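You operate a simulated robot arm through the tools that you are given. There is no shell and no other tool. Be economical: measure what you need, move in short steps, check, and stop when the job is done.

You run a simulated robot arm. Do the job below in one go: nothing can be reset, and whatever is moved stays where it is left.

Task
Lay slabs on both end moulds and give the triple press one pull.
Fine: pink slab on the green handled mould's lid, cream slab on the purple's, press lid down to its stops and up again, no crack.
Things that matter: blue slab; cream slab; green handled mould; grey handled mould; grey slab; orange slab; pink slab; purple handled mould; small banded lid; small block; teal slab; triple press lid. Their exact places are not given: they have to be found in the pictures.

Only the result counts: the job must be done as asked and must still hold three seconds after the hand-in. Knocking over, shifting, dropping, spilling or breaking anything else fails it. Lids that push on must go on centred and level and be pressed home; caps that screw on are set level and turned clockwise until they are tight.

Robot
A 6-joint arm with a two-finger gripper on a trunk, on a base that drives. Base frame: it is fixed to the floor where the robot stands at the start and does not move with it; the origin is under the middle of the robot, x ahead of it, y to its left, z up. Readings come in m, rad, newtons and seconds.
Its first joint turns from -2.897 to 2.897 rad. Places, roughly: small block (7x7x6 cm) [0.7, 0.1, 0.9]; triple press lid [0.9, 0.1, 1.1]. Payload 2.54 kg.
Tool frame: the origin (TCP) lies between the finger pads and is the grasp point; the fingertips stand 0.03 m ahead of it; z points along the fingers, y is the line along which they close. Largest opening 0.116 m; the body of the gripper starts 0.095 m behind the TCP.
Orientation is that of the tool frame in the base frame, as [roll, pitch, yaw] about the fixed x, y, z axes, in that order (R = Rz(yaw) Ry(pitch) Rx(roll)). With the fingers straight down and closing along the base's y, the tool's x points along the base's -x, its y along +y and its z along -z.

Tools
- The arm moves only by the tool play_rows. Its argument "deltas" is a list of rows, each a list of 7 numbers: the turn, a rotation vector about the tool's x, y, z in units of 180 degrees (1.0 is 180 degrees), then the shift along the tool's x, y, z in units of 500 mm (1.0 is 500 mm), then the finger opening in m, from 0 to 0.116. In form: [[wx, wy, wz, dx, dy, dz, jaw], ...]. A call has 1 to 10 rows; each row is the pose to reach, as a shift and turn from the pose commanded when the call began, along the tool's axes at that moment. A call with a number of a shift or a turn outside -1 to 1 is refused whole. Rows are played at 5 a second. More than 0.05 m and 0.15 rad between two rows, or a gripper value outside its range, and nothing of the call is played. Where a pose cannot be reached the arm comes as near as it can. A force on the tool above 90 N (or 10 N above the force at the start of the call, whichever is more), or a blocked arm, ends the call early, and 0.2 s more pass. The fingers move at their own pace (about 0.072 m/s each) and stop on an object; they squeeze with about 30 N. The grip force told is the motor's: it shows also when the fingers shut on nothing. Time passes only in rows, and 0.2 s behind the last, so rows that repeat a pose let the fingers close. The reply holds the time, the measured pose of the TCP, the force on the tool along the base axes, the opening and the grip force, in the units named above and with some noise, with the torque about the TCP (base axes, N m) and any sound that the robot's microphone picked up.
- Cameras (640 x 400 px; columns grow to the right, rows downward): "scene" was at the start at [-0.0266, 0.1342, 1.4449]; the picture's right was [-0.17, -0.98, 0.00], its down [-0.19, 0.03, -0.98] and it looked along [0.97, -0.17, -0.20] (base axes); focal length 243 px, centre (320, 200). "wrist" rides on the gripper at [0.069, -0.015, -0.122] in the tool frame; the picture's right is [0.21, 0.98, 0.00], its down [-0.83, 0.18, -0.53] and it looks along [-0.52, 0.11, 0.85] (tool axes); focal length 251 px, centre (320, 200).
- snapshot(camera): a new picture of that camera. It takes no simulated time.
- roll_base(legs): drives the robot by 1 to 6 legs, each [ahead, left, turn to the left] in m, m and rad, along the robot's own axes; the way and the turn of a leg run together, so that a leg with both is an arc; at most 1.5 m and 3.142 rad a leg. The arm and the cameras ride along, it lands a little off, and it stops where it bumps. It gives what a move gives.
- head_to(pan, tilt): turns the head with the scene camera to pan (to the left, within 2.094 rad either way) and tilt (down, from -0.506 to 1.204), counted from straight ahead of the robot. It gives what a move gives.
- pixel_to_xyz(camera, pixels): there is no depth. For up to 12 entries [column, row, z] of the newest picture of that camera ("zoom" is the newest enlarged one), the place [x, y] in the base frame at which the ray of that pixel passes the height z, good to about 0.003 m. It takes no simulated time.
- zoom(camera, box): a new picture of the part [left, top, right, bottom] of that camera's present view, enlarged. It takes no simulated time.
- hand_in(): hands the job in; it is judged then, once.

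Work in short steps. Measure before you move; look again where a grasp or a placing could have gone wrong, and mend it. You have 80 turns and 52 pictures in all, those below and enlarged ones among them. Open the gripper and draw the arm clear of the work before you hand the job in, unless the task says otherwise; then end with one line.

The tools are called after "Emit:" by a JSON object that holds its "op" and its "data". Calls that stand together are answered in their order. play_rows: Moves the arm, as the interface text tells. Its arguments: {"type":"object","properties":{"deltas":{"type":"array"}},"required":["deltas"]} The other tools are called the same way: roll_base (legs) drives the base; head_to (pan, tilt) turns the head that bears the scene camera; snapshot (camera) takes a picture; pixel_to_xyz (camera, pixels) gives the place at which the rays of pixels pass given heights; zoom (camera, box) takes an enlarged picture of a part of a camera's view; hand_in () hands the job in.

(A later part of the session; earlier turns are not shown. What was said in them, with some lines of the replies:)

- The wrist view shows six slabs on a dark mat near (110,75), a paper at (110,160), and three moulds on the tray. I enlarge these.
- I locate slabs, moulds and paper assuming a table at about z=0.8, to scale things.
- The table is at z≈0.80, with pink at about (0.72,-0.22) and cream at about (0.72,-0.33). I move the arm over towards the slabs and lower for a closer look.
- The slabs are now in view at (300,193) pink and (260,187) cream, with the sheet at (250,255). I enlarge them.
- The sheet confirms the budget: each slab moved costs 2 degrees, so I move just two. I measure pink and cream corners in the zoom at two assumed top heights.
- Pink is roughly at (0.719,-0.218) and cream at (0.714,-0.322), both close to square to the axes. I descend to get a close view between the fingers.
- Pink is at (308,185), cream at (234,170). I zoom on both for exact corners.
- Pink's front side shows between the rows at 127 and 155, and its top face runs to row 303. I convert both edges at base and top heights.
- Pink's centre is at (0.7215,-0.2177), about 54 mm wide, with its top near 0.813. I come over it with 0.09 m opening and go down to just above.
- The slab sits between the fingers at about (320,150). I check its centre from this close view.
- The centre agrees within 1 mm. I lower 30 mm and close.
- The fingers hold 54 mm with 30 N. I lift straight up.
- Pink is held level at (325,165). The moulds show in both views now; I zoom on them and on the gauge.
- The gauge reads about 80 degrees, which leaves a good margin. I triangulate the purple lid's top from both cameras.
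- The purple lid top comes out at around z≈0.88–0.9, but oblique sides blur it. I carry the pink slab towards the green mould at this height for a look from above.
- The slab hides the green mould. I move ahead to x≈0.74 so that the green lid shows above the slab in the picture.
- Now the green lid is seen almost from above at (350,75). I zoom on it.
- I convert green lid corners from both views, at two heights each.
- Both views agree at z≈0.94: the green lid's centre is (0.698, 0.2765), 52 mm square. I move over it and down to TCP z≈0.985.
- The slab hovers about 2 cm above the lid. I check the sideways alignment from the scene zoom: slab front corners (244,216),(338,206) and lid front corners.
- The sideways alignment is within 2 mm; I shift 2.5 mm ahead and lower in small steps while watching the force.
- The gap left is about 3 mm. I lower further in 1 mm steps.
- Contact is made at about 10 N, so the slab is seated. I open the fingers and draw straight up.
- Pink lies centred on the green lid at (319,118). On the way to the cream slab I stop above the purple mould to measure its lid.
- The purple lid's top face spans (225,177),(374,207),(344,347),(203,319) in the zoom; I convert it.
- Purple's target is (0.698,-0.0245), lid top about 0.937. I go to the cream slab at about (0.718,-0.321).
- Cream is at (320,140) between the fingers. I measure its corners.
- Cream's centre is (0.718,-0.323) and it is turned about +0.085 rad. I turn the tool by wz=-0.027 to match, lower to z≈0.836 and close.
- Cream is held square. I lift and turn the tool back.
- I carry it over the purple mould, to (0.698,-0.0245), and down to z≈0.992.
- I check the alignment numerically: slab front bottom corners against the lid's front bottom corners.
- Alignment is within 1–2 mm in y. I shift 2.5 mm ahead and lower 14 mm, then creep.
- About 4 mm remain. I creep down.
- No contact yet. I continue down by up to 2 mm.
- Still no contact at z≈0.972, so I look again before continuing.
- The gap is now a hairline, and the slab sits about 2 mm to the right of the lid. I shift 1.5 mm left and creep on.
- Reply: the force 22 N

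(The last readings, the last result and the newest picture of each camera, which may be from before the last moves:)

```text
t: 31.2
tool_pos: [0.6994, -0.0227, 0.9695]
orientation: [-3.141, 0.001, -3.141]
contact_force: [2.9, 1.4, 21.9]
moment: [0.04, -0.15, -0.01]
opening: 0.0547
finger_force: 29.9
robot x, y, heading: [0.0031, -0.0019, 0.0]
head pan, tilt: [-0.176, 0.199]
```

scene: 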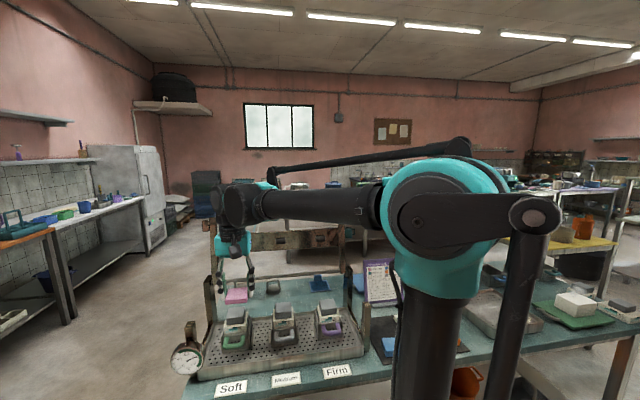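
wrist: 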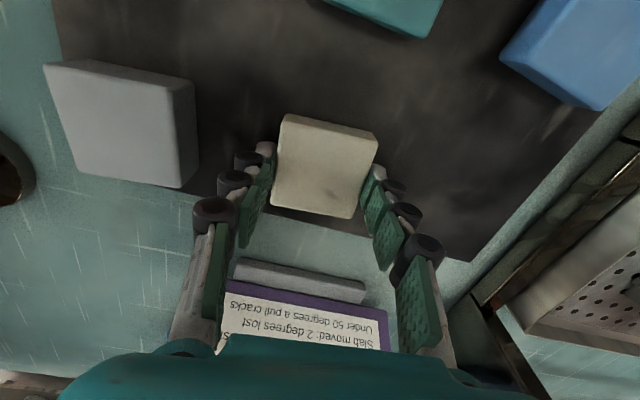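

Contact at 22 N: seated. I ease up 1 mm, open and draw up.

Emit:
{"op": "play_rows", "data": {"deltas": [[0, 0, 0, 0, 0, -0.002, 0.04], [0, 0, 0, 0, 0, -0.002, 0.06], [0, 0, 0, 0, 0, -0.002, 0.075], [0, 0, 0, 0, 0, -0.002, 0.085], [0, 0, 0, 0, 0, -0.03, 0.085], [0, 0, 0, 0, 0, -0.1, 0.085], [0, 0, 0, 0, 0, -0.19, 0.085], [0, 0, 0, 0, 0, -0.28, 0.085]]}}

Emit:
{"op": "zoom", "data": {"camera": "scene", "box": [170, 240, 370, 380]}}

Emit:
{"op": "snapshot", "data": {"camera": "wrist"}}

```text
t: 33.0
tool_pos: [0.6994, -0.0219, 1.1099]
orientation: [-3.141, 0.0, -3.14]
contact_force: [0.1, -0.1, 0.2]
moment: [0.0, -0.01, -0.01]
opening: 0.085
finger_force: 0.1
robot x, y, heading: [0.0003, 0.0003, -0.003]
head pan, tilt: [-0.176, 0.199]
```

```text
2.86 times, centred on (270, 310) of scene
```

zoom: 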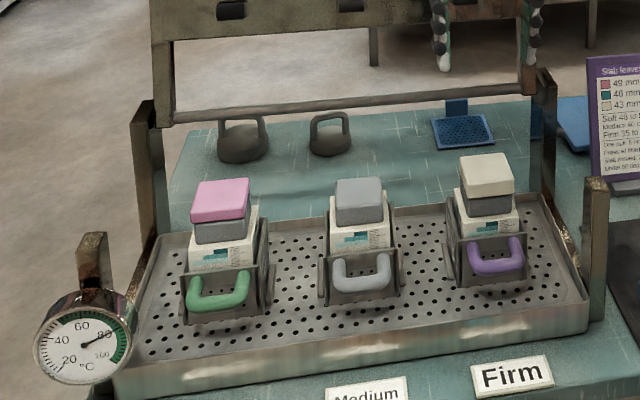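

```text
17 pictures are left
```

wrist: 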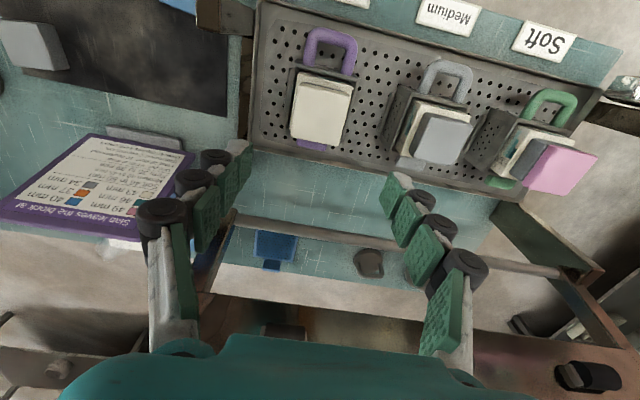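

Both slabs sit squarely. Now I study the raised press lid: hinge rod, beam and handle bar.

Emit:
{"op": "zoom", "data": {"camera": "scene", "box": [180, 170, 400, 310]}}

```text
2.86 times, centred on (290, 240) of scene
```

zoom: 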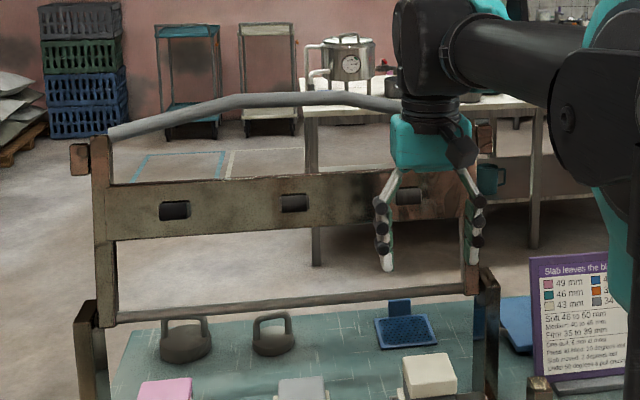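

From the views I estimate the hinge rod at about (0.84, z 0.975) and the handle bar's middle at about (0.88, 0.13, 1.245), a radius of about 0.27 m. I draw back and up while turning the tool 90° so the fingers close along x.

Emit:
{"op": "play_rows", "data": {"deltas": [[0, 0, 0.045, 0.02, 0.03, -0.05, 0.085], [0, 0, 0.09, 0.04, 0.06, -0.1, 0.085], [0, 0, 0.135, 0.06, 0.09, -0.15, 0.085], [0, 0, 0.18, 0.08, 0.12, -0.2, 0.085], [0, 0, 0.225, 0.1, 0.15, -0.25, 0.085], [0, 0, 0.27, 0.12, 0.18, -0.3, 0.085], [0, 0, 0.315, 0.14, 0.21, -0.35, 0.085], [0, 0, 0.36, 0.16, 0.24, -0.4, 0.085], [0, 0, 0.405, 0.18, 0.27, -0.44, 0.085], [0, 0, 0.45, 0.2, 0.3, -0.48, 0.085]]}}

```text
t: 35.2
tool_pos: [0.6, 0.1263, 1.3502]
orientation: [3.14, 0.0, 1.726]
contact_force: [0.7, 0.0, 0.1]
moment: [0.01, 0.03, 0.01]
opening: 0.0851
finger_force: 0.0
robot x, y, heading: [-0.002, -0.0006, -0.0]
head pan, tilt: [-0.176, 0.199]
```

I finish the turn to 90° and look with both cameras at the handle.

Emit:
{"op": "play_rows", "data": {"deltas": [[0, 0, 0.025, 0, 0, 0, 0.085], [0, 0, 0.05, 0, 0, 0, 0.085], [0, 0, 0.05, 0, 0, 0, 0.085]]}}

Emit:
{"op": "snapshot", "data": {"camera": "wrist"}}

Emit:
{"op": "zoom", "data": {"camera": "scene", "box": [180, 170, 400, 310]}}

```text
t: 36.0
tool_pos: [0.5994, 0.1267, 1.3483]
orientation: [3.14, -0.001, 1.569]
contact_force: [-0.2, 0.3, 0.3]
moment: [0.0, 0.02, -0.02]
opening: 0.0854
finger_force: 0.0
robot x, y, heading: [0.0013, 0.0038, -0.003]
head pan, tilt: [-0.176, 0.199]
```

```text
15 pictures are left
```

wrist: 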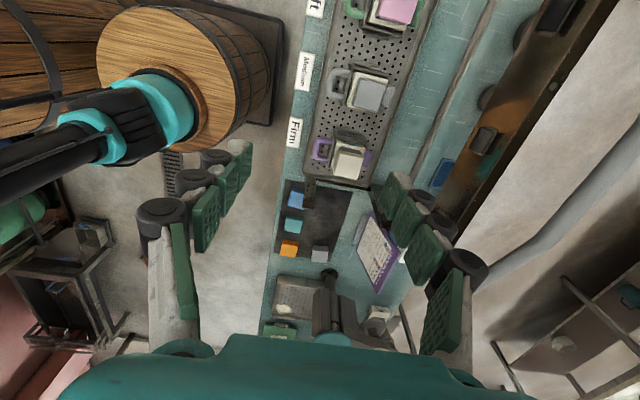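

```text
2.86 times, centred on (290, 240) of scene
```

zoom: 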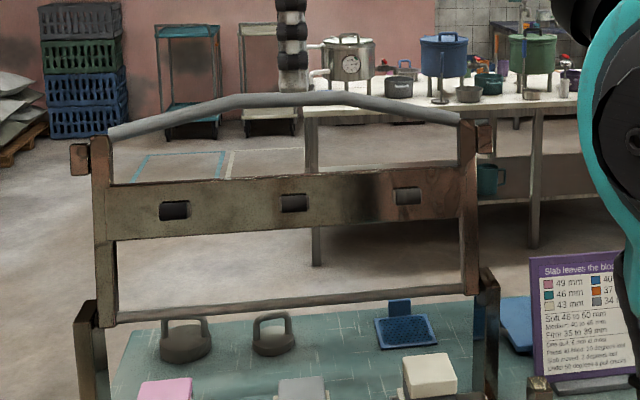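

The bar passes near (600,190) in the wrist view, consistent with x≈0.89 at z≈1.24. I approach to x≈0.80 at the same height and look again.

Emit:
{"op": "play_rows", "data": {"deltas": [[0, 0, 0, 0, 0.09, 0, 0.085], [0, 0, 0, 0, 0.18, 0, 0.085], [0, 0, 0, 0, 0.27, 0, 0.085], [0, 0, 0, 0, 0.36, 0, 0.085], [0, 0, 0, 0, 0.4, 0, 0.085], [0, 0, 0, 0, 0.4, 0, 0.085]]}}

Emit:
{"op": "snapshot", "data": {"camera": "wrist"}}

```text
t: 37.4
tool_pos: [0.8001, 0.1266, 1.3484]
orientation: [-3.141, 0.0, 1.572]
contact_force: [0.2, -0.2, -0.5]
moment: [0.03, -0.03, 0.03]
opening: 0.0851
finger_force: 0.2
robot x, y, heading: [-0.0002, -0.0028, -0.0]
head pan, tilt: [-0.176, 0.199]
```

```text
13 pictures are left
```

wrist: 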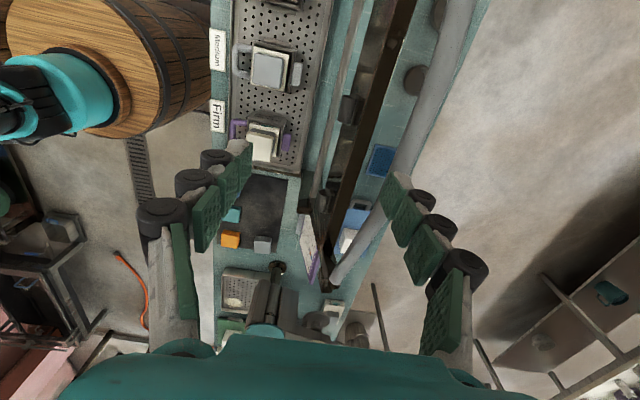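

The bar centre crosses about (404,152), giving x≈0.881, z≈1.247 at y≈0.127. I move right above it to z≈1.30.

Emit:
{"op": "play_rows", "data": {"deltas": [[0, 0, 0, 0, 0.08, 0, 0.085], [0, 0, 0, 0, 0.162, 0, 0.085], [0, 0, 0, 0, 0.162, 0.05, 0.085], [0, 0, 0, 0, 0.162, 0.096, 0.085], [0, 0, 0, 0, 0.162, 0.096, 0.085]]}}

Emit:
{"op": "snapshot", "data": {"camera": "wrist"}}

Emit:
{"op": "zoom", "data": {"camera": "scene", "box": [220, 160, 340, 240]}}

```text
t: 38.6
tool_pos: [0.8746, 0.1229, 1.2911]
orientation: [3.142, 0.001, 1.57]
contact_force: [-0.4, 0.0, 0.1]
moment: [-0.01, 0.01, 0.0]
opening: 0.0852
finger_force: 0.2
out of reach, approached as far as the arm can: row 1, 2, 3, 4, 5
robot x, y, heading: [-0.0014, -0.0022, 0.002]
head pan, tilt: [-0.176, 0.199]
```

```text
12 pictures are left
```

wrist: 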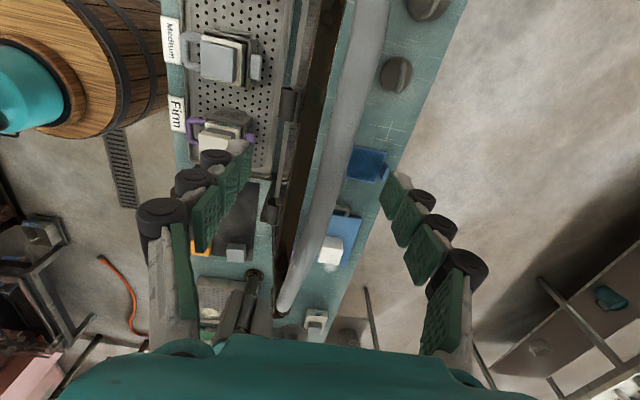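

```text
5.00 times, centred on (280, 200) of scene
```

zoom: 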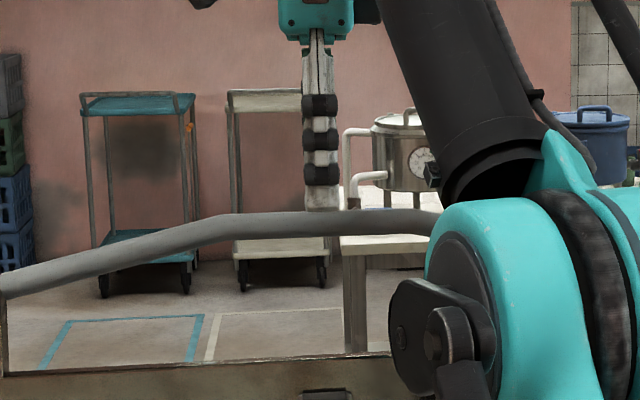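

The arm's reach ends at x≈0.875, while the bar is at x≈0.89, z≈1.242, still well between the open fingers (±42 mm). I lower around it.

Emit:
{"op": "play_rows", "data": {"deltas": [[0, 0, 0, 0, 0, 0.03, 0.085], [0, 0, 0, 0, 0, 0.06, 0.085], [0, 0, 0, 0, 0.01, 0.09, 0.085], [0, 0, 0, 0, 0.02, 0.098, 0.085], [0, 0, 0, 0, 0.02, 0.098, 0.085]]}}

Emit:
{"op": "snapshot", "data": {"camera": "wrist"}}

```text
t: 39.8
tool_pos: [0.8828, 0.1247, 1.2432]
orientation: [3.14, 0.0, 1.572]
contact_force: [-0.4, -0.1, -0.6]
moment: [-0.01, 0.03, -0.01]
opening: 0.0854
finger_force: 0.1
robot x, y, heading: [0.0024, 0.0017, 0.003]
head pan, tilt: [-0.176, 0.199]
```

```text
10 pictures are left
```

wrist: 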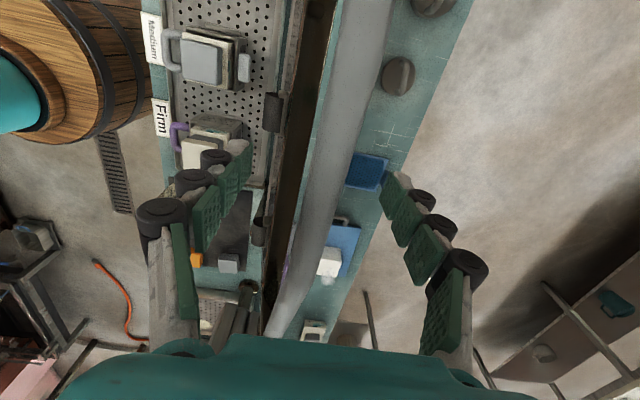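

The bar now lies centrally between the fingers at about (323,192). I close on it.

Emit:
{"op": "play_rows", "data": {"deltas": [[0, 0, 0, 0, 0, 0, 0.06], [0, 0, 0, 0, 0, 0, 0.035], [0, 0, 0, 0, 0, 0, 0.01], [0, 0, 0, 0, 0, 0, 0.005], [0, 0, 0, 0, 0, 0, 0.005]]}}

```text
t: 41.0
tool_pos: [0.8832, 0.1235, 1.2442]
orientation: [3.141, 0.001, 1.57]
contact_force: [1.6, 1.0, 1.9]
moment: [0.09, 0.03, -0.06]
opening: 0.0185
finger_force: 41.6
robot x, y, heading: [-0.0021, 0.0022, -0.002]
head pan, tilt: [-0.176, 0.199]
```

The bar is gripped (18.5 mm). I start pulling forward along the arc about the hinge (0.835, 0.975), radius 0.273, watching the forces.

Emit:
{"op": "play_rows", "data": {"deltas": [[0, 0, 0, 0, -0.0294, -0.0044, 0.005], [0, 0, 0, 0, -0.058, -0.007, 0.005], [0, 0, 0, 0, -0.1056, -0.0084, 0.005], [0, 0, 0, 0, -0.153, -0.0054, 0.005]]}}

```text
t: 42.0
tool_pos: [0.8095, 0.1235, 1.2454]
orientation: [-3.14, -0.001, 1.573]
contact_force: [2.1, -11.1, -23.5]
moment: [-0.11, -0.12, 0.07]
opening: 0.0183
finger_force: 41.3
robot x, y, heading: [-0.0021, -0.0001, 0.002]
head pan, tilt: [-0.176, 0.199]
```

The tool is pulled down by 23 N, so my arc is a bit high here. I lower 3 mm to learn the stiffness.

Emit:
{"op": "play_rows", "data": {"deltas": [[0, 0, 0, 0, 0, 0.003, 0.005], [0, 0, 0, 0, 0, 0.006, 0.005], [0, 0, 0, 0, 0, 0.006, 0.005]]}}

Emit:
{"op": "zoom", "data": {"camera": "scene", "box": [180, 160, 400, 310]}}

```text
t: 42.8
tool_pos: [0.8038, 0.1229, 1.2437]
orientation: [3.141, 0.0, 1.57]
contact_force: [-4.1, -7.7, 25.9]
moment: [0.06, 0.02, 0.01]
opening: 0.0183
finger_force: 41.4
robot x, y, heading: [-0.0017, -0.0031, 0.003]
head pan, tilt: [-0.176, 0.199]
```

```text
2.67 times, centred on (290, 235) of scene
```

zoom: 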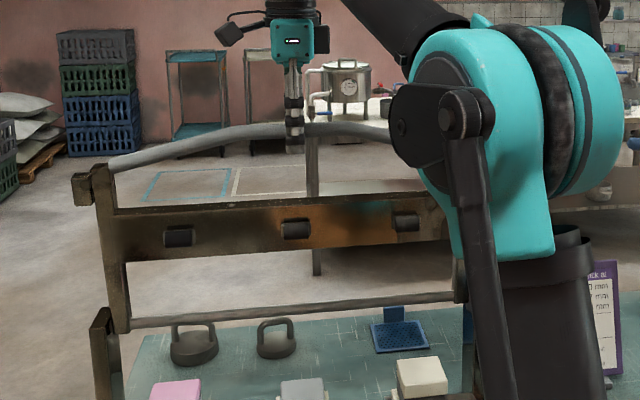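

The force flips to +26 N within 3 mm, so the bar slides along the fingers at about 25 N and the neutral is midway. I refit the hinge to (0.845, 0.975), R 0.2715, and continue.

Emit:
{"op": "play_rows", "data": {"deltas": [[0, 0, 0, 0, -0.025, 0.003, 0.005], [0, 0, 0, 0, -0.0534, 0.009, 0.005], [0, 0, 0, 0, -0.09, 0.0205, 0.005], [0, 0, 0, 0, -0.1254, 0.0334, 0.005], [0, 0, 0, 0, -0.16, 0.0495, 0.005], [0, 0, 0, 0, -0.1934, 0.0666, 0.005], [0, 0, 0, 0, -0.1934, 0.0666, 0.005]]}}

```text
t: 44.4
tool_pos: [0.7105, 0.1255, 1.2118]
orientation: [3.141, 0.001, 1.571]
contact_force: [-16.5, -3.0, 22.8]
moment: [0.28, -0.07, 0.06]
opening: 0.0181
finger_force: 40.9
robot x, y, heading: [-0.0002, -0.0, -0.005]
head pan, tilt: [-0.176, 0.199]
```

The force is about 28 N radially outward, so I am slightly inside the true arc. I enlarge R by 2 mm and continue to about 54°.

Emit:
{"op": "play_rows", "data": {"deltas": [[0, 0, 0, 0, -0.0344, 0.0168, 0.005], [0, 0, 0, 0, -0.0654, 0.0392, 0.005], [0, 0, 0, 0, -0.0946, 0.0636, 0.005], [0, 0, 0, 0, -0.122, 0.0902, 0.005], [0, 0, 0, 0, -0.1476, 0.1186, 0.005], [0, 0, 0, 0, -0.1712, 0.1486, 0.005], [0, 0, 0, 0, -0.1712, 0.1486, 0.005]]}}

Emit:
{"op": "zoom", "data": {"camera": "scene", "box": [160, 200, 400, 360]}}

```text
t: 46.0
tool_pos: [0.6235, 0.1247, 1.1351]
orientation: [-3.142, -0.001, 1.571]
contact_force: [2.0, 19.0, -11.2]
moment: [0.37, 0.07, 0.12]
opening: 0.0176
finger_force: 40.8
robot x, y, heading: [0.0017, -0.001, 0.001]
head pan, tilt: [-0.176, 0.199]
```

```text
2.50 times, centred on (280, 280) of scene
```

zoom: 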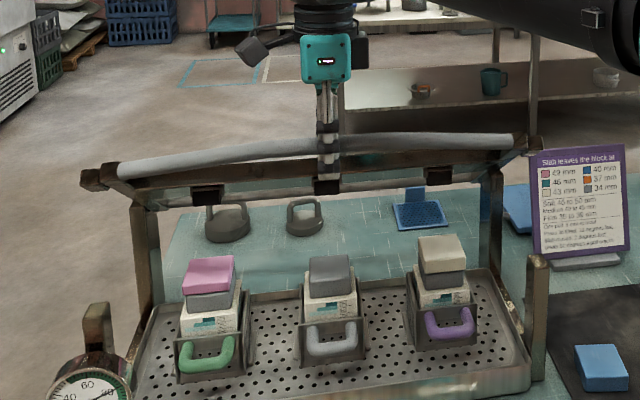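

The lid follows well. I continue to about 72° and check the forces.

Emit:
{"op": "play_rows", "data": {"deltas": [[0, 0, 0, 0, -0.0212, 0.0318, 0.005], [0, 0, 0, 0, -0.0404, 0.0648, 0.005], [0, 0, 0, 0, -0.0572, 0.0992, 0.005], [0, 0, 0, 0, -0.0714, 0.1346, 0.005], [0, 0, 0, 0, -0.0714, 0.1346, 0.005]]}}

Emit:
{"op": "zoom", "data": {"camera": "scene", "box": [160, 220, 400, 380]}}

```text
t: 47.2
tool_pos: [0.5865, 0.1228, 1.0672]
orientation: [-3.14, 0.0, 1.571]
contact_force: [-41.0, 11.3, 7.6]
moment: [-0.43, -0.67, 0.07]
opening: 0.0178
finger_force: 39.2
robot x, y, heading: [0.0021, 0.0017, 0.006]
head pan, tilt: [-0.176, 0.199]
```

```text
2.50 times, centred on (280, 300) of scene
```

zoom: 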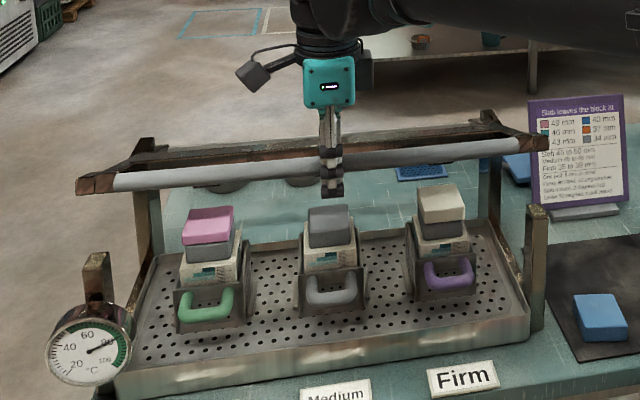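

Fx is −41 N, so I am about 2 mm inside the arc again; I enlarge R to 0.276 and go on down to about 82°.

Emit:
{"op": "play_rows", "data": {"deltas": [[0, 0, 0, 0, -0.0048, -0.0018, 0.005], [0, 0, 0, 0, -0.011, 0.017, 0.005], [0, 0, 0, 0, -0.0166, 0.0348, 0.005], [0, 0, 0, 0, -0.0215, 0.0535, 0.005], [0, 0, 0, 0, -0.026, 0.0722, 0.005], [0, 0, 0, 0, -0.0295, 0.091, 0.005], [0, 0, 0, 0, -0.0326, 0.1102, 0.005]]}}

```text
t: 48.8
tool_pos: [0.5701, 0.1242, 1.0139]
orientation: [-3.139, -0.001, 1.571]
contact_force: [-24.0, -5.8, -3.4]
moment: [-0.15, -0.66, 0.23]
opening: 0.0177
finger_force: 39.1
robot x, y, heading: [-0.0033, 0.0009, 0.001]
head pan, tilt: [-0.176, 0.199]
```

I continue gently in 5 mm steps; pads should meet the slabs around here.

Emit:
{"op": "play_rows", "data": {"deltas": [[0, 0, 0, 0, -0.003, 0.0095, 0.005], [0, 0, 0, 0, -0.0044, 0.0188, 0.005], [0, 0, 0, 0, -0.0053, 0.0285, 0.005], [0, 0, 0, 0, -0.006, 0.0382, 0.005]]}}

Emit:
{"op": "zoom", "data": {"camera": "scene", "box": [160, 230, 400, 390]}}

```text
t: 49.8
tool_pos: [0.5665, 0.1239, 0.9941]
orientation: [-3.141, 0.001, 1.568]
contact_force: [-33.0, -3.9, -5.3]
moment: [-0.11, -0.75, 0.17]
opening: 0.0173
finger_force: 38.7
robot x, y, heading: [-0.0035, 0.0011, -0.0]
head pan, tilt: [-0.176, 0.199]
```

```text
2.50 times, centred on (280, 310) of scene
```

zoom: 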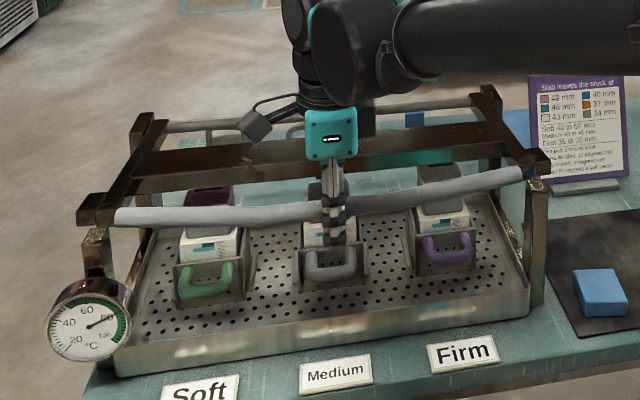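

The lid's ends are just above the front posts. I keep pushing in small steps with another 1.5 mm outward.

Emit:
{"op": "play_rows", "data": {"deltas": [[0, 0, 0, 0, -0.003, 0.006, 0.005], [0, 0, 0, 0, -0.0033, 0.013, 0.005], [0, 0, 0, 0, -0.0037, 0.02, 0.005], [0, 0, 0, 0, -0.004, 0.027, 0.005], [0, 0, 0, 0, -0.004, 0.034, 0.005], [0, 0, 0, 0, -0.004, 0.041, 0.005]]}}

```text
t: 51.2
tool_pos: [0.5655, 0.1234, 0.9738]
orientation: [-3.142, 0.0, 1.571]
contact_force: [-35.7, -7.4, -0.5]
moment: [0.1, -0.75, 0.28]
opening: 0.0172
finger_force: 39.2
robot x, y, heading: [-0.0028, 0.0026, 0.001]
head pan, tilt: [-0.176, 0.199]
```

Still free. I continue down by up to 20 mm.

Emit:
{"op": "play_rows", "data": {"deltas": [[0, 0, 0, 0, -0.001, 0.007, 0.005], [0, 0, 0, 0, -0.001, 0.014, 0.005], [0, 0, 0, 0, -0.001, 0.021, 0.005], [0, 0, 0, 0, 0, 0.028, 0.005], [0, 0, 0, 0, 0, 0.035, 0.005]]}}

Emit:
{"op": "zoom", "data": {"camera": "scene", "box": [160, 230, 400, 390]}}

```text
t: 52.4
tool_pos: [0.5669, 0.1236, 0.9561]
orientation: [-3.141, 0.0, 1.572]
contact_force: [-4.1, 1.7, -4.5]
moment: [-0.19, -0.2, 0.02]
opening: 0.0193
finger_force: 7.2
robot x, y, heading: [-0.0052, 0.0008, -0.0]
head pan, tilt: [-0.176, 0.199]
```

```text
2.50 times, centred on (280, 310) of scene
```

zoom: 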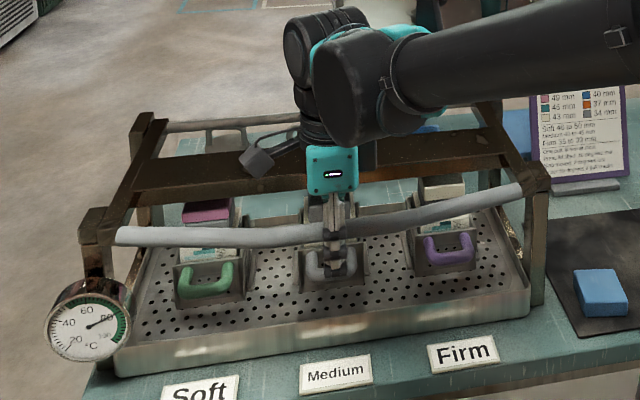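

The lid appears near its front posts, but the grip force reading dropped to 7 N. I hold for a moment and push 6 mm more to feel for the stops.

Emit:
{"op": "play_rows", "data": {"deltas": [[0, 0, 0, 0, 0, 0, 0.0], [0, 0, 0, 0, 0, 0, 0.0], [0, 0, 0, 0, 0, 0.004, 0.0], [0, 0, 0, 0, 0, 0.008, 0.0], [0, 0, 0, 0, 0, 0.012, 0.0]]}}

```text
t: 53.6
tool_pos: [0.5657, 0.1239, 0.9498]
orientation: [3.141, 0.001, 1.572]
contact_force: [-22.1, -1.3, 21.9]
moment: [-0.04, -0.66, 0.36]
opening: 0.017
finger_force: 39.1
robot x, y, heading: [0.0008, -0.0003, -0.003]
head pan, tilt: [-0.176, 0.199]
```

The upward force is now 22 N: contact. I push a little further.

Emit:
{"op": "play_rows", "data": {"deltas": [[0, 0, 0, 0, 0, 0.004, 0.0], [0, 0, 0, 0, 0, 0.008, 0.0], [0, 0, 0, 0, 0, 0.012, 0.0]]}}

Emit:
{"op": "snapshot", "data": {"camera": "wrist"}}

```text
t: 54.4
tool_pos: [0.5666, 0.1229, 0.9441]
orientation: [3.142, 0.0, 1.571]
contact_force: [-33.4, 1.2, 21.0]
moment: [0.08, -1.16, 0.31]
opening: 0.0165
finger_force: 38.8
robot x, y, heading: [0.0023, -0.0002, -0.002]
head pan, tilt: [-0.176, 0.199]
```

```text
4 pictures are left
```

wrist: 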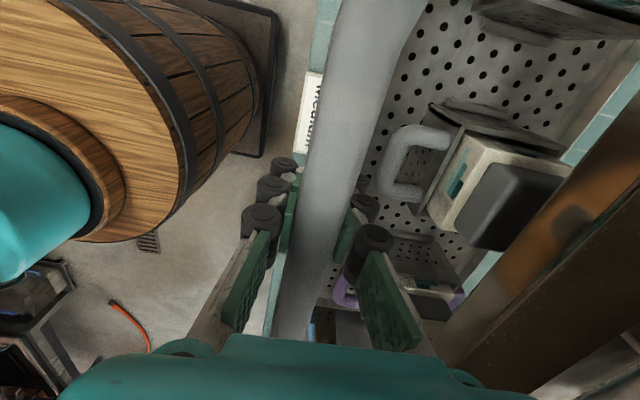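

In the wrist view the bar looks wider, so it has slid up between the fingers while the lid met resistance at about 20 N. I open, rise above the bar, close the fingers, and then press on it from above.

Emit:
{"op": "play_rows", "data": {"deltas": [[0, 0, 0, 0, 0, 0, 0.03], [0, 0, 0, 0, 0, 0, 0.06], [0, 0, 0, 0, 0, -0.09, 0.06], [0, 0, 0, 0, 0, -0.18, 0.06], [0, 0, 0, 0, 0, -0.2, 0.03], [0, 0, 0, 0, 0, -0.2, 0.0], [0, 0, 0, 0, 0, -0.2, 0.0], [0, 0, 0, 0, 0, -0.2, 0.0]]}}

Emit:
{"op": "snapshot", "data": {"camera": "wrist"}}

```text
t: 56.2
tool_pos: [0.5657, 0.1247, 1.0437]
orientation: [-3.141, 0.001, 1.571]
contact_force: [0.2, -0.2, 0.3]
moment: [0.02, 0.03, 0.02]
opening: 0.0001
finger_force: 29.2
robot x, y, heading: [0.0004, 0.0005, 0.002]
head pan, tilt: [-0.176, 0.199]
```

```text
3 pictures are left
```

wrist: 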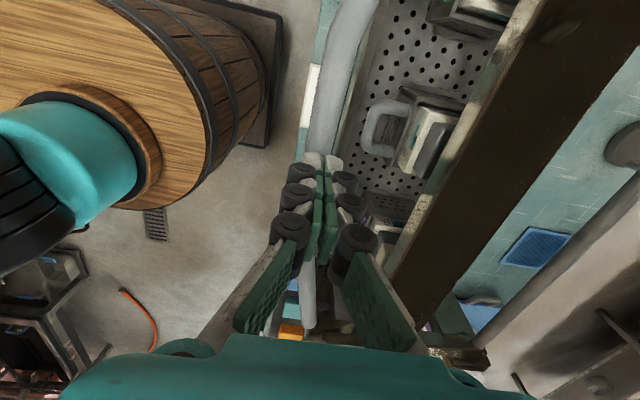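

The closed fingertips are right above the bar (bar at ~(322,150)). I press down in small steps.

Emit:
{"op": "play_rows", "data": {"deltas": [[0, 0, 0, 0, 0, 0.016, 0.0], [0, 0, 0, 0, 0, 0.03, 0.0], [0, 0, 0, 0, 0, 0.04, 0.0], [0, 0, 0, 0, 0, 0.048, 0.0], [0, 0, 0, 0, 0, 0.052, 0.0], [0, 0, 0, 0, 0, 0.056, 0.0], [0, 0, 0, 0, 0, 0.06, 0.0]]}}

```text
t: 57.6
tool_pos: [0.5659, 0.1257, 1.021]
orientation: [3.141, 0.0, 1.572]
contact_force: [-9.4, -2.8, 35.4]
moment: [0.34, 0.36, 0.14]
opening: 0.0
finger_force: 28.8
robot x, y, heading: [0.0004, 0.0005, -0.003]
head pan, tilt: [-0.176, 0.199]
stopped in row 6: the force on the tool passed its limit at 99 N (the readings are from after the stop); the commanded pose is now the measured one
```

The bar resists rigidly at tip z≈0.991, likely the stops. I press again to about 75 N and hold to be sure.

Emit:
{"op": "play_rows", "data": {"deltas": [[0, 0, 0, 0, 0, 0.002, 0.0], [0, 0, 0, 0, 0, 0.004, 0.0], [0, 0, 0, 0, 0, 0.005, 0.0], [0, 0, 0, 0, 0, 0.005, 0.0], [0, 0, 0, 0, 0, 0.005, 0.0], [0, 0, 0, 0, 0, 0.005, 0.0]]}}

Emit:
{"op": "zoom", "data": {"camera": "scene", "box": [170, 250, 390, 370]}}

```text
t: 58.2
tool_pos: [0.5675, 0.1246, 1.0219]
orientation: [3.141, 0.0, 1.573]
contact_force: [-11.0, -0.4, 37.5]
moment: [-0.18, 0.44, 0.05]
opening: 0.0
finger_force: 28.7
robot x, y, heading: [-0.0001, 0.0013, -0.0]
head pan, tilt: [-0.176, 0.199]
stopped in row 3: the force on the tool passed its limit at 94 N (the readings are from after the stop); the commanded pose is now the measured one
```

```text
2.91 times, centred on (280, 310) of scene
```

zoom: 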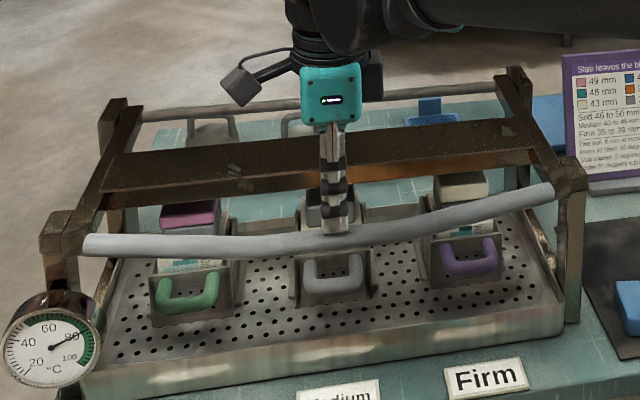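

Both lid ends sit on the front posts and resist above 90 N: the lid is at its stops. Now I rise, open, and straddle the bar at z≈0.98 and close for the lift.

Emit:
{"op": "play_rows", "data": {"deltas": [[0, 0, 0, 0, 0, -0.03, 0.0], [0, 0, 0, 0, 0, -0.05, 0.03], [0, 0, 0, 0, 0, -0.05, 0.06], [0, 0, 0, 0, 0, -0.05, 0.06], [0, 0, 0, 0, 0, 0.02, 0.06], [0, 0, 0, 0, 0, 0.084, 0.06], [0, 0, 0, 0, 0, 0.084, 0.03], [0, 0, 0, 0, 0, 0.084, 0.005], [0, 0, 0, 0, 0, 0.084, 0.0], [0, 0, 0, 0, 0, 0.084, 0.0]]}}

```text
t: 60.4
tool_pos: [0.5665, 0.1272, 0.9795]
orientation: [-3.139, 0.003, 1.572]
contact_force: [-48.8, 0.5, -8.6]
moment: [0.22, -0.34, 0.22]
opening: 0.018
finger_force: 41.2
robot x, y, heading: [0.0011, -0.0005, 0.002]
head pan, tilt: [-0.176, 0.199]
```

The bar pulls the tool toward −x (49 N), so I shift 3.5 mm out and begin the lift along the arc with hinge (0.844, 0.965), R 0.2795.

Emit:
{"op": "play_rows", "data": {"deltas": [[0, 0, 0, 0, -0.0072, 0, 0.0], [0, 0, 0, 0, -0.006, -0.02, 0.0], [0, 0, 0, 0, -0.0038, -0.0392, 0.0], [0, 0, 0, 0, -0.001, -0.0585, 0.0], [0, 0, 0, 0, 0.0022, -0.0776, 0.0], [0, 0, 0, 0, 0.011, -0.1156, 0.0]]}}

```text
t: 61.8
tool_pos: [0.572, 0.1256, 1.0377]
orientation: [-3.14, 0.001, 1.571]
contact_force: [-47.0, -5.5, 0.6]
moment: [0.12, -0.17, 0.21]
opening: 0.0183
finger_force: 40.2
robot x, y, heading: [-0.0017, 0.0006, -0.001]
head pan, tilt: [-0.176, 0.199]
```

The lid follows; a −47 N sideways pull remains, so I shift another 2.5 mm out while continuing the lift.

Emit:
{"op": "play_rows", "data": {"deltas": [[0, 0, 0, 0, 0.0014, -0.019, 0.0], [0, 0, 0, 0, 0.0064, -0.0374, 0.0], [0, 0, 0, 0, 0.0204, -0.0738, 0.0], [0, 0, 0, 0, 0.038, -0.1092, 0.0], [0, 0, 0, 0, 0.0568, -0.1434, 0.0], [0, 0, 0, 0, 0.079, -0.176, 0.0], [0, 0, 0, 0, 0.079, -0.176, 0.0]]}}

```text
t: 63.4
tool_pos: [0.614, 0.1272, 1.124]
orientation: [3.138, 0.0, 1.57]
contact_force: [-31.9, -0.5, 13.2]
moment: [-0.28, -0.27, 0.03]
opening: 0.0179
finger_force: 39.7
robot x, y, heading: [0.0016, 0.003, -0.002]
head pan, tilt: [-0.176, 0.199]
```

Continuing outward-corrected (R≈0.2825) up to about 27°.

Emit:
{"op": "play_rows", "data": {"deltas": [[0, 0, 0, 0, 0.022, -0.035, 0.0], [0, 0, 0, 0, 0.0478, -0.0648, 0.0], [0, 0, 0, 0, 0.0756, -0.0926, 0.0], [0, 0, 0, 0, 0.1054, -0.1184, 0.0], [0, 0, 0, 0, 0.137, -0.1422, 0.0], [0, 0, 0, 0, 0.17, -0.1638, 0.0], [0, 0, 0, 0, 0.2044, -0.1828, 0.0], [0, 0, 0, 0, 0.2044, -0.1828, 0.0]]}}

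```text
t: 65.2
tool_pos: [0.7168, 0.1254, 1.2156]
orientation: [3.141, 0.0, 1.571]
contact_force: [10.4, 0.0, -32.1]
moment: [-0.07, 0.12, -0.02]
opening: 0.0179
finger_force: 40.1
robot x, y, heading: [-0.0005, 0.0006, -0.003]
head pan, tilt: [-0.176, 0.199]
```

Now slightly too far out; I trim R to 0.280 and take the lid past vertical to its starting lean at x≈0.883.

Emit:
{"op": "play_rows", "data": {"deltas": [[0, 0, 0, 0, 0.0378, -0.012, 0.0], [0, 0, 0, 0, 0.0836, -0.0285, 0.0], [0, 0, 0, 0, 0.1402, -0.0434, 0.0], [0, 0, 0, 0, 0.198, -0.0526, 0.0], [0, 0, 0, 0, 0.2566, -0.0556, 0.0], [0, 0, 0, 0, 0.3054, -0.0534, 0.0], [0, 0, 0, 0, 0.3346, -0.05, 0.0], [0, 0, 0, 0, 0.3346, -0.05, 0.0]]}}

```text
t: 67.0
tool_pos: [0.8849, 0.1256, 1.238]
orientation: [-3.139, 0.0, 1.571]
contact_force: [-14.6, -3.9, -30.9]
moment: [-0.13, -0.02, -0.18]
opening: 0.0182
finger_force: 40.7
robot x, y, heading: [-0.0028, -0.0005, 0.001]
head pan, tilt: [-0.176, 0.199]
```

The lid is back at its starting lean (x≈0.885, with a slight −15 N resistance from the rear stop). I ease down 2 mm, open, and rise straight off the bar.

Emit:
{"op": "play_rows", "data": {"deltas": [[0, 0, 0, 0, 0, 0.003, 0.0], [0, 0, 0, 0, 0, 0.003, 0.02], [0, 0, 0, 0, 0, 0.003, 0.04], [0, 0, 0, 0, 0, 0.003, 0.06], [0, 0, 0, 0, 0, 0.003, 0.075], [0, 0, 0, 0, 0, -0.05, 0.075], [0, 0, 0, 0, -0.02, -0.13, 0.075], [0, 0, 0, 0, -0.06, -0.2, 0.075]]}}

Emit:
{"op": "zoom", "data": {"camera": "scene", "box": [160, 180, 400, 380]}}

```text
t: 68.8
tool_pos: [0.8409, 0.1216, 1.3273]
orientation: [3.141, 0.0, 1.57]
contact_force: [0.2, 0.1, 0.3]
moment: [0.02, 0.01, -0.02]
opening: 0.0751
finger_force: 0.0
out of reach, approached as far as the arm can: row 7, 8
robot x, y, heading: [-0.0021, -0.0012, -0.0]
head pan, tilt: [-0.176, 0.199]
```

```text
2.00 times, centred on (280, 280) of scene
```

zoom: 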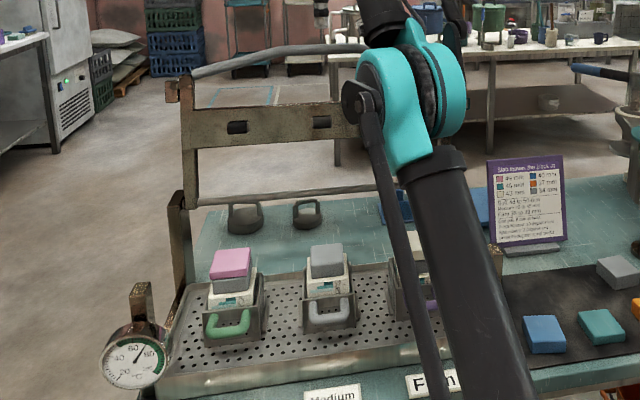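

The lid is up again, the gauge dropped about 10 degrees as the sheet says, and the slabs are in place. I draw the arm back clear.

Emit:
{"op": "play_rows", "data": {"deltas": [[0, 0, 0, 0, -0.08, -0.03, 0.075], [0, 0, 0, 0, -0.16, -0.06, 0.075], [0, 0, 0, 0, -0.24, -0.08, 0.075], [0, 0, 0, 0, -0.32, -0.1, 0.075], [0, 0, 0, 0, -0.4, -0.12, 0.075], [0, 0, 0, 0, -0.48, -0.12, 0.1]]}}

Emit:
{"op": "zoom", "data": {"camera": "scene", "box": [160, 190, 400, 380]}}

```text
t: 70.2
tool_pos: [0.6037, 0.1219, 1.3869]
orientation: [3.141, 0.0, 1.569]
contact_force: [1.6, 0.7, -0.6]
moment: [0.01, 0.1, 0.01]
opening: 0.1
finger_force: 0.1
robot x, y, heading: [0.0024, 0.0007, -0.002]
head pan, tilt: [-0.176, 0.199]
```

```text
2.11 times, centred on (280, 285) of scene
```

zoom: 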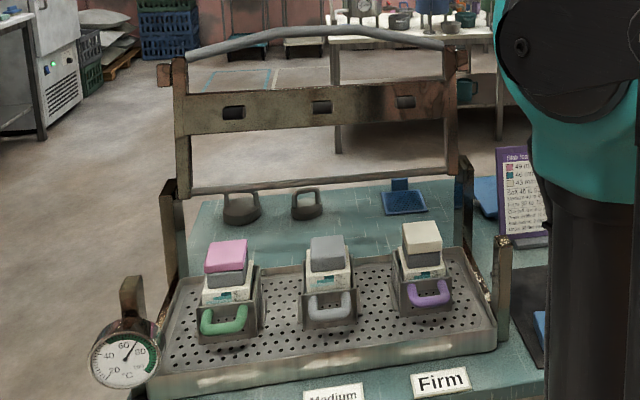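

The picture shows pink on the green handled mould, cream on the purple handled one, and the lid raised with no crack to be seen. I hand in.

Emit:
{"op": "hand_in", "data": {}}

```text
The job is handed in.
```

The pink slab is on the green handled mould's lid and the cream slab on the purple's; the press got one pull, with the lid down to what read as its stops and up again, no crack seen in the pictures, and the job is handed in.
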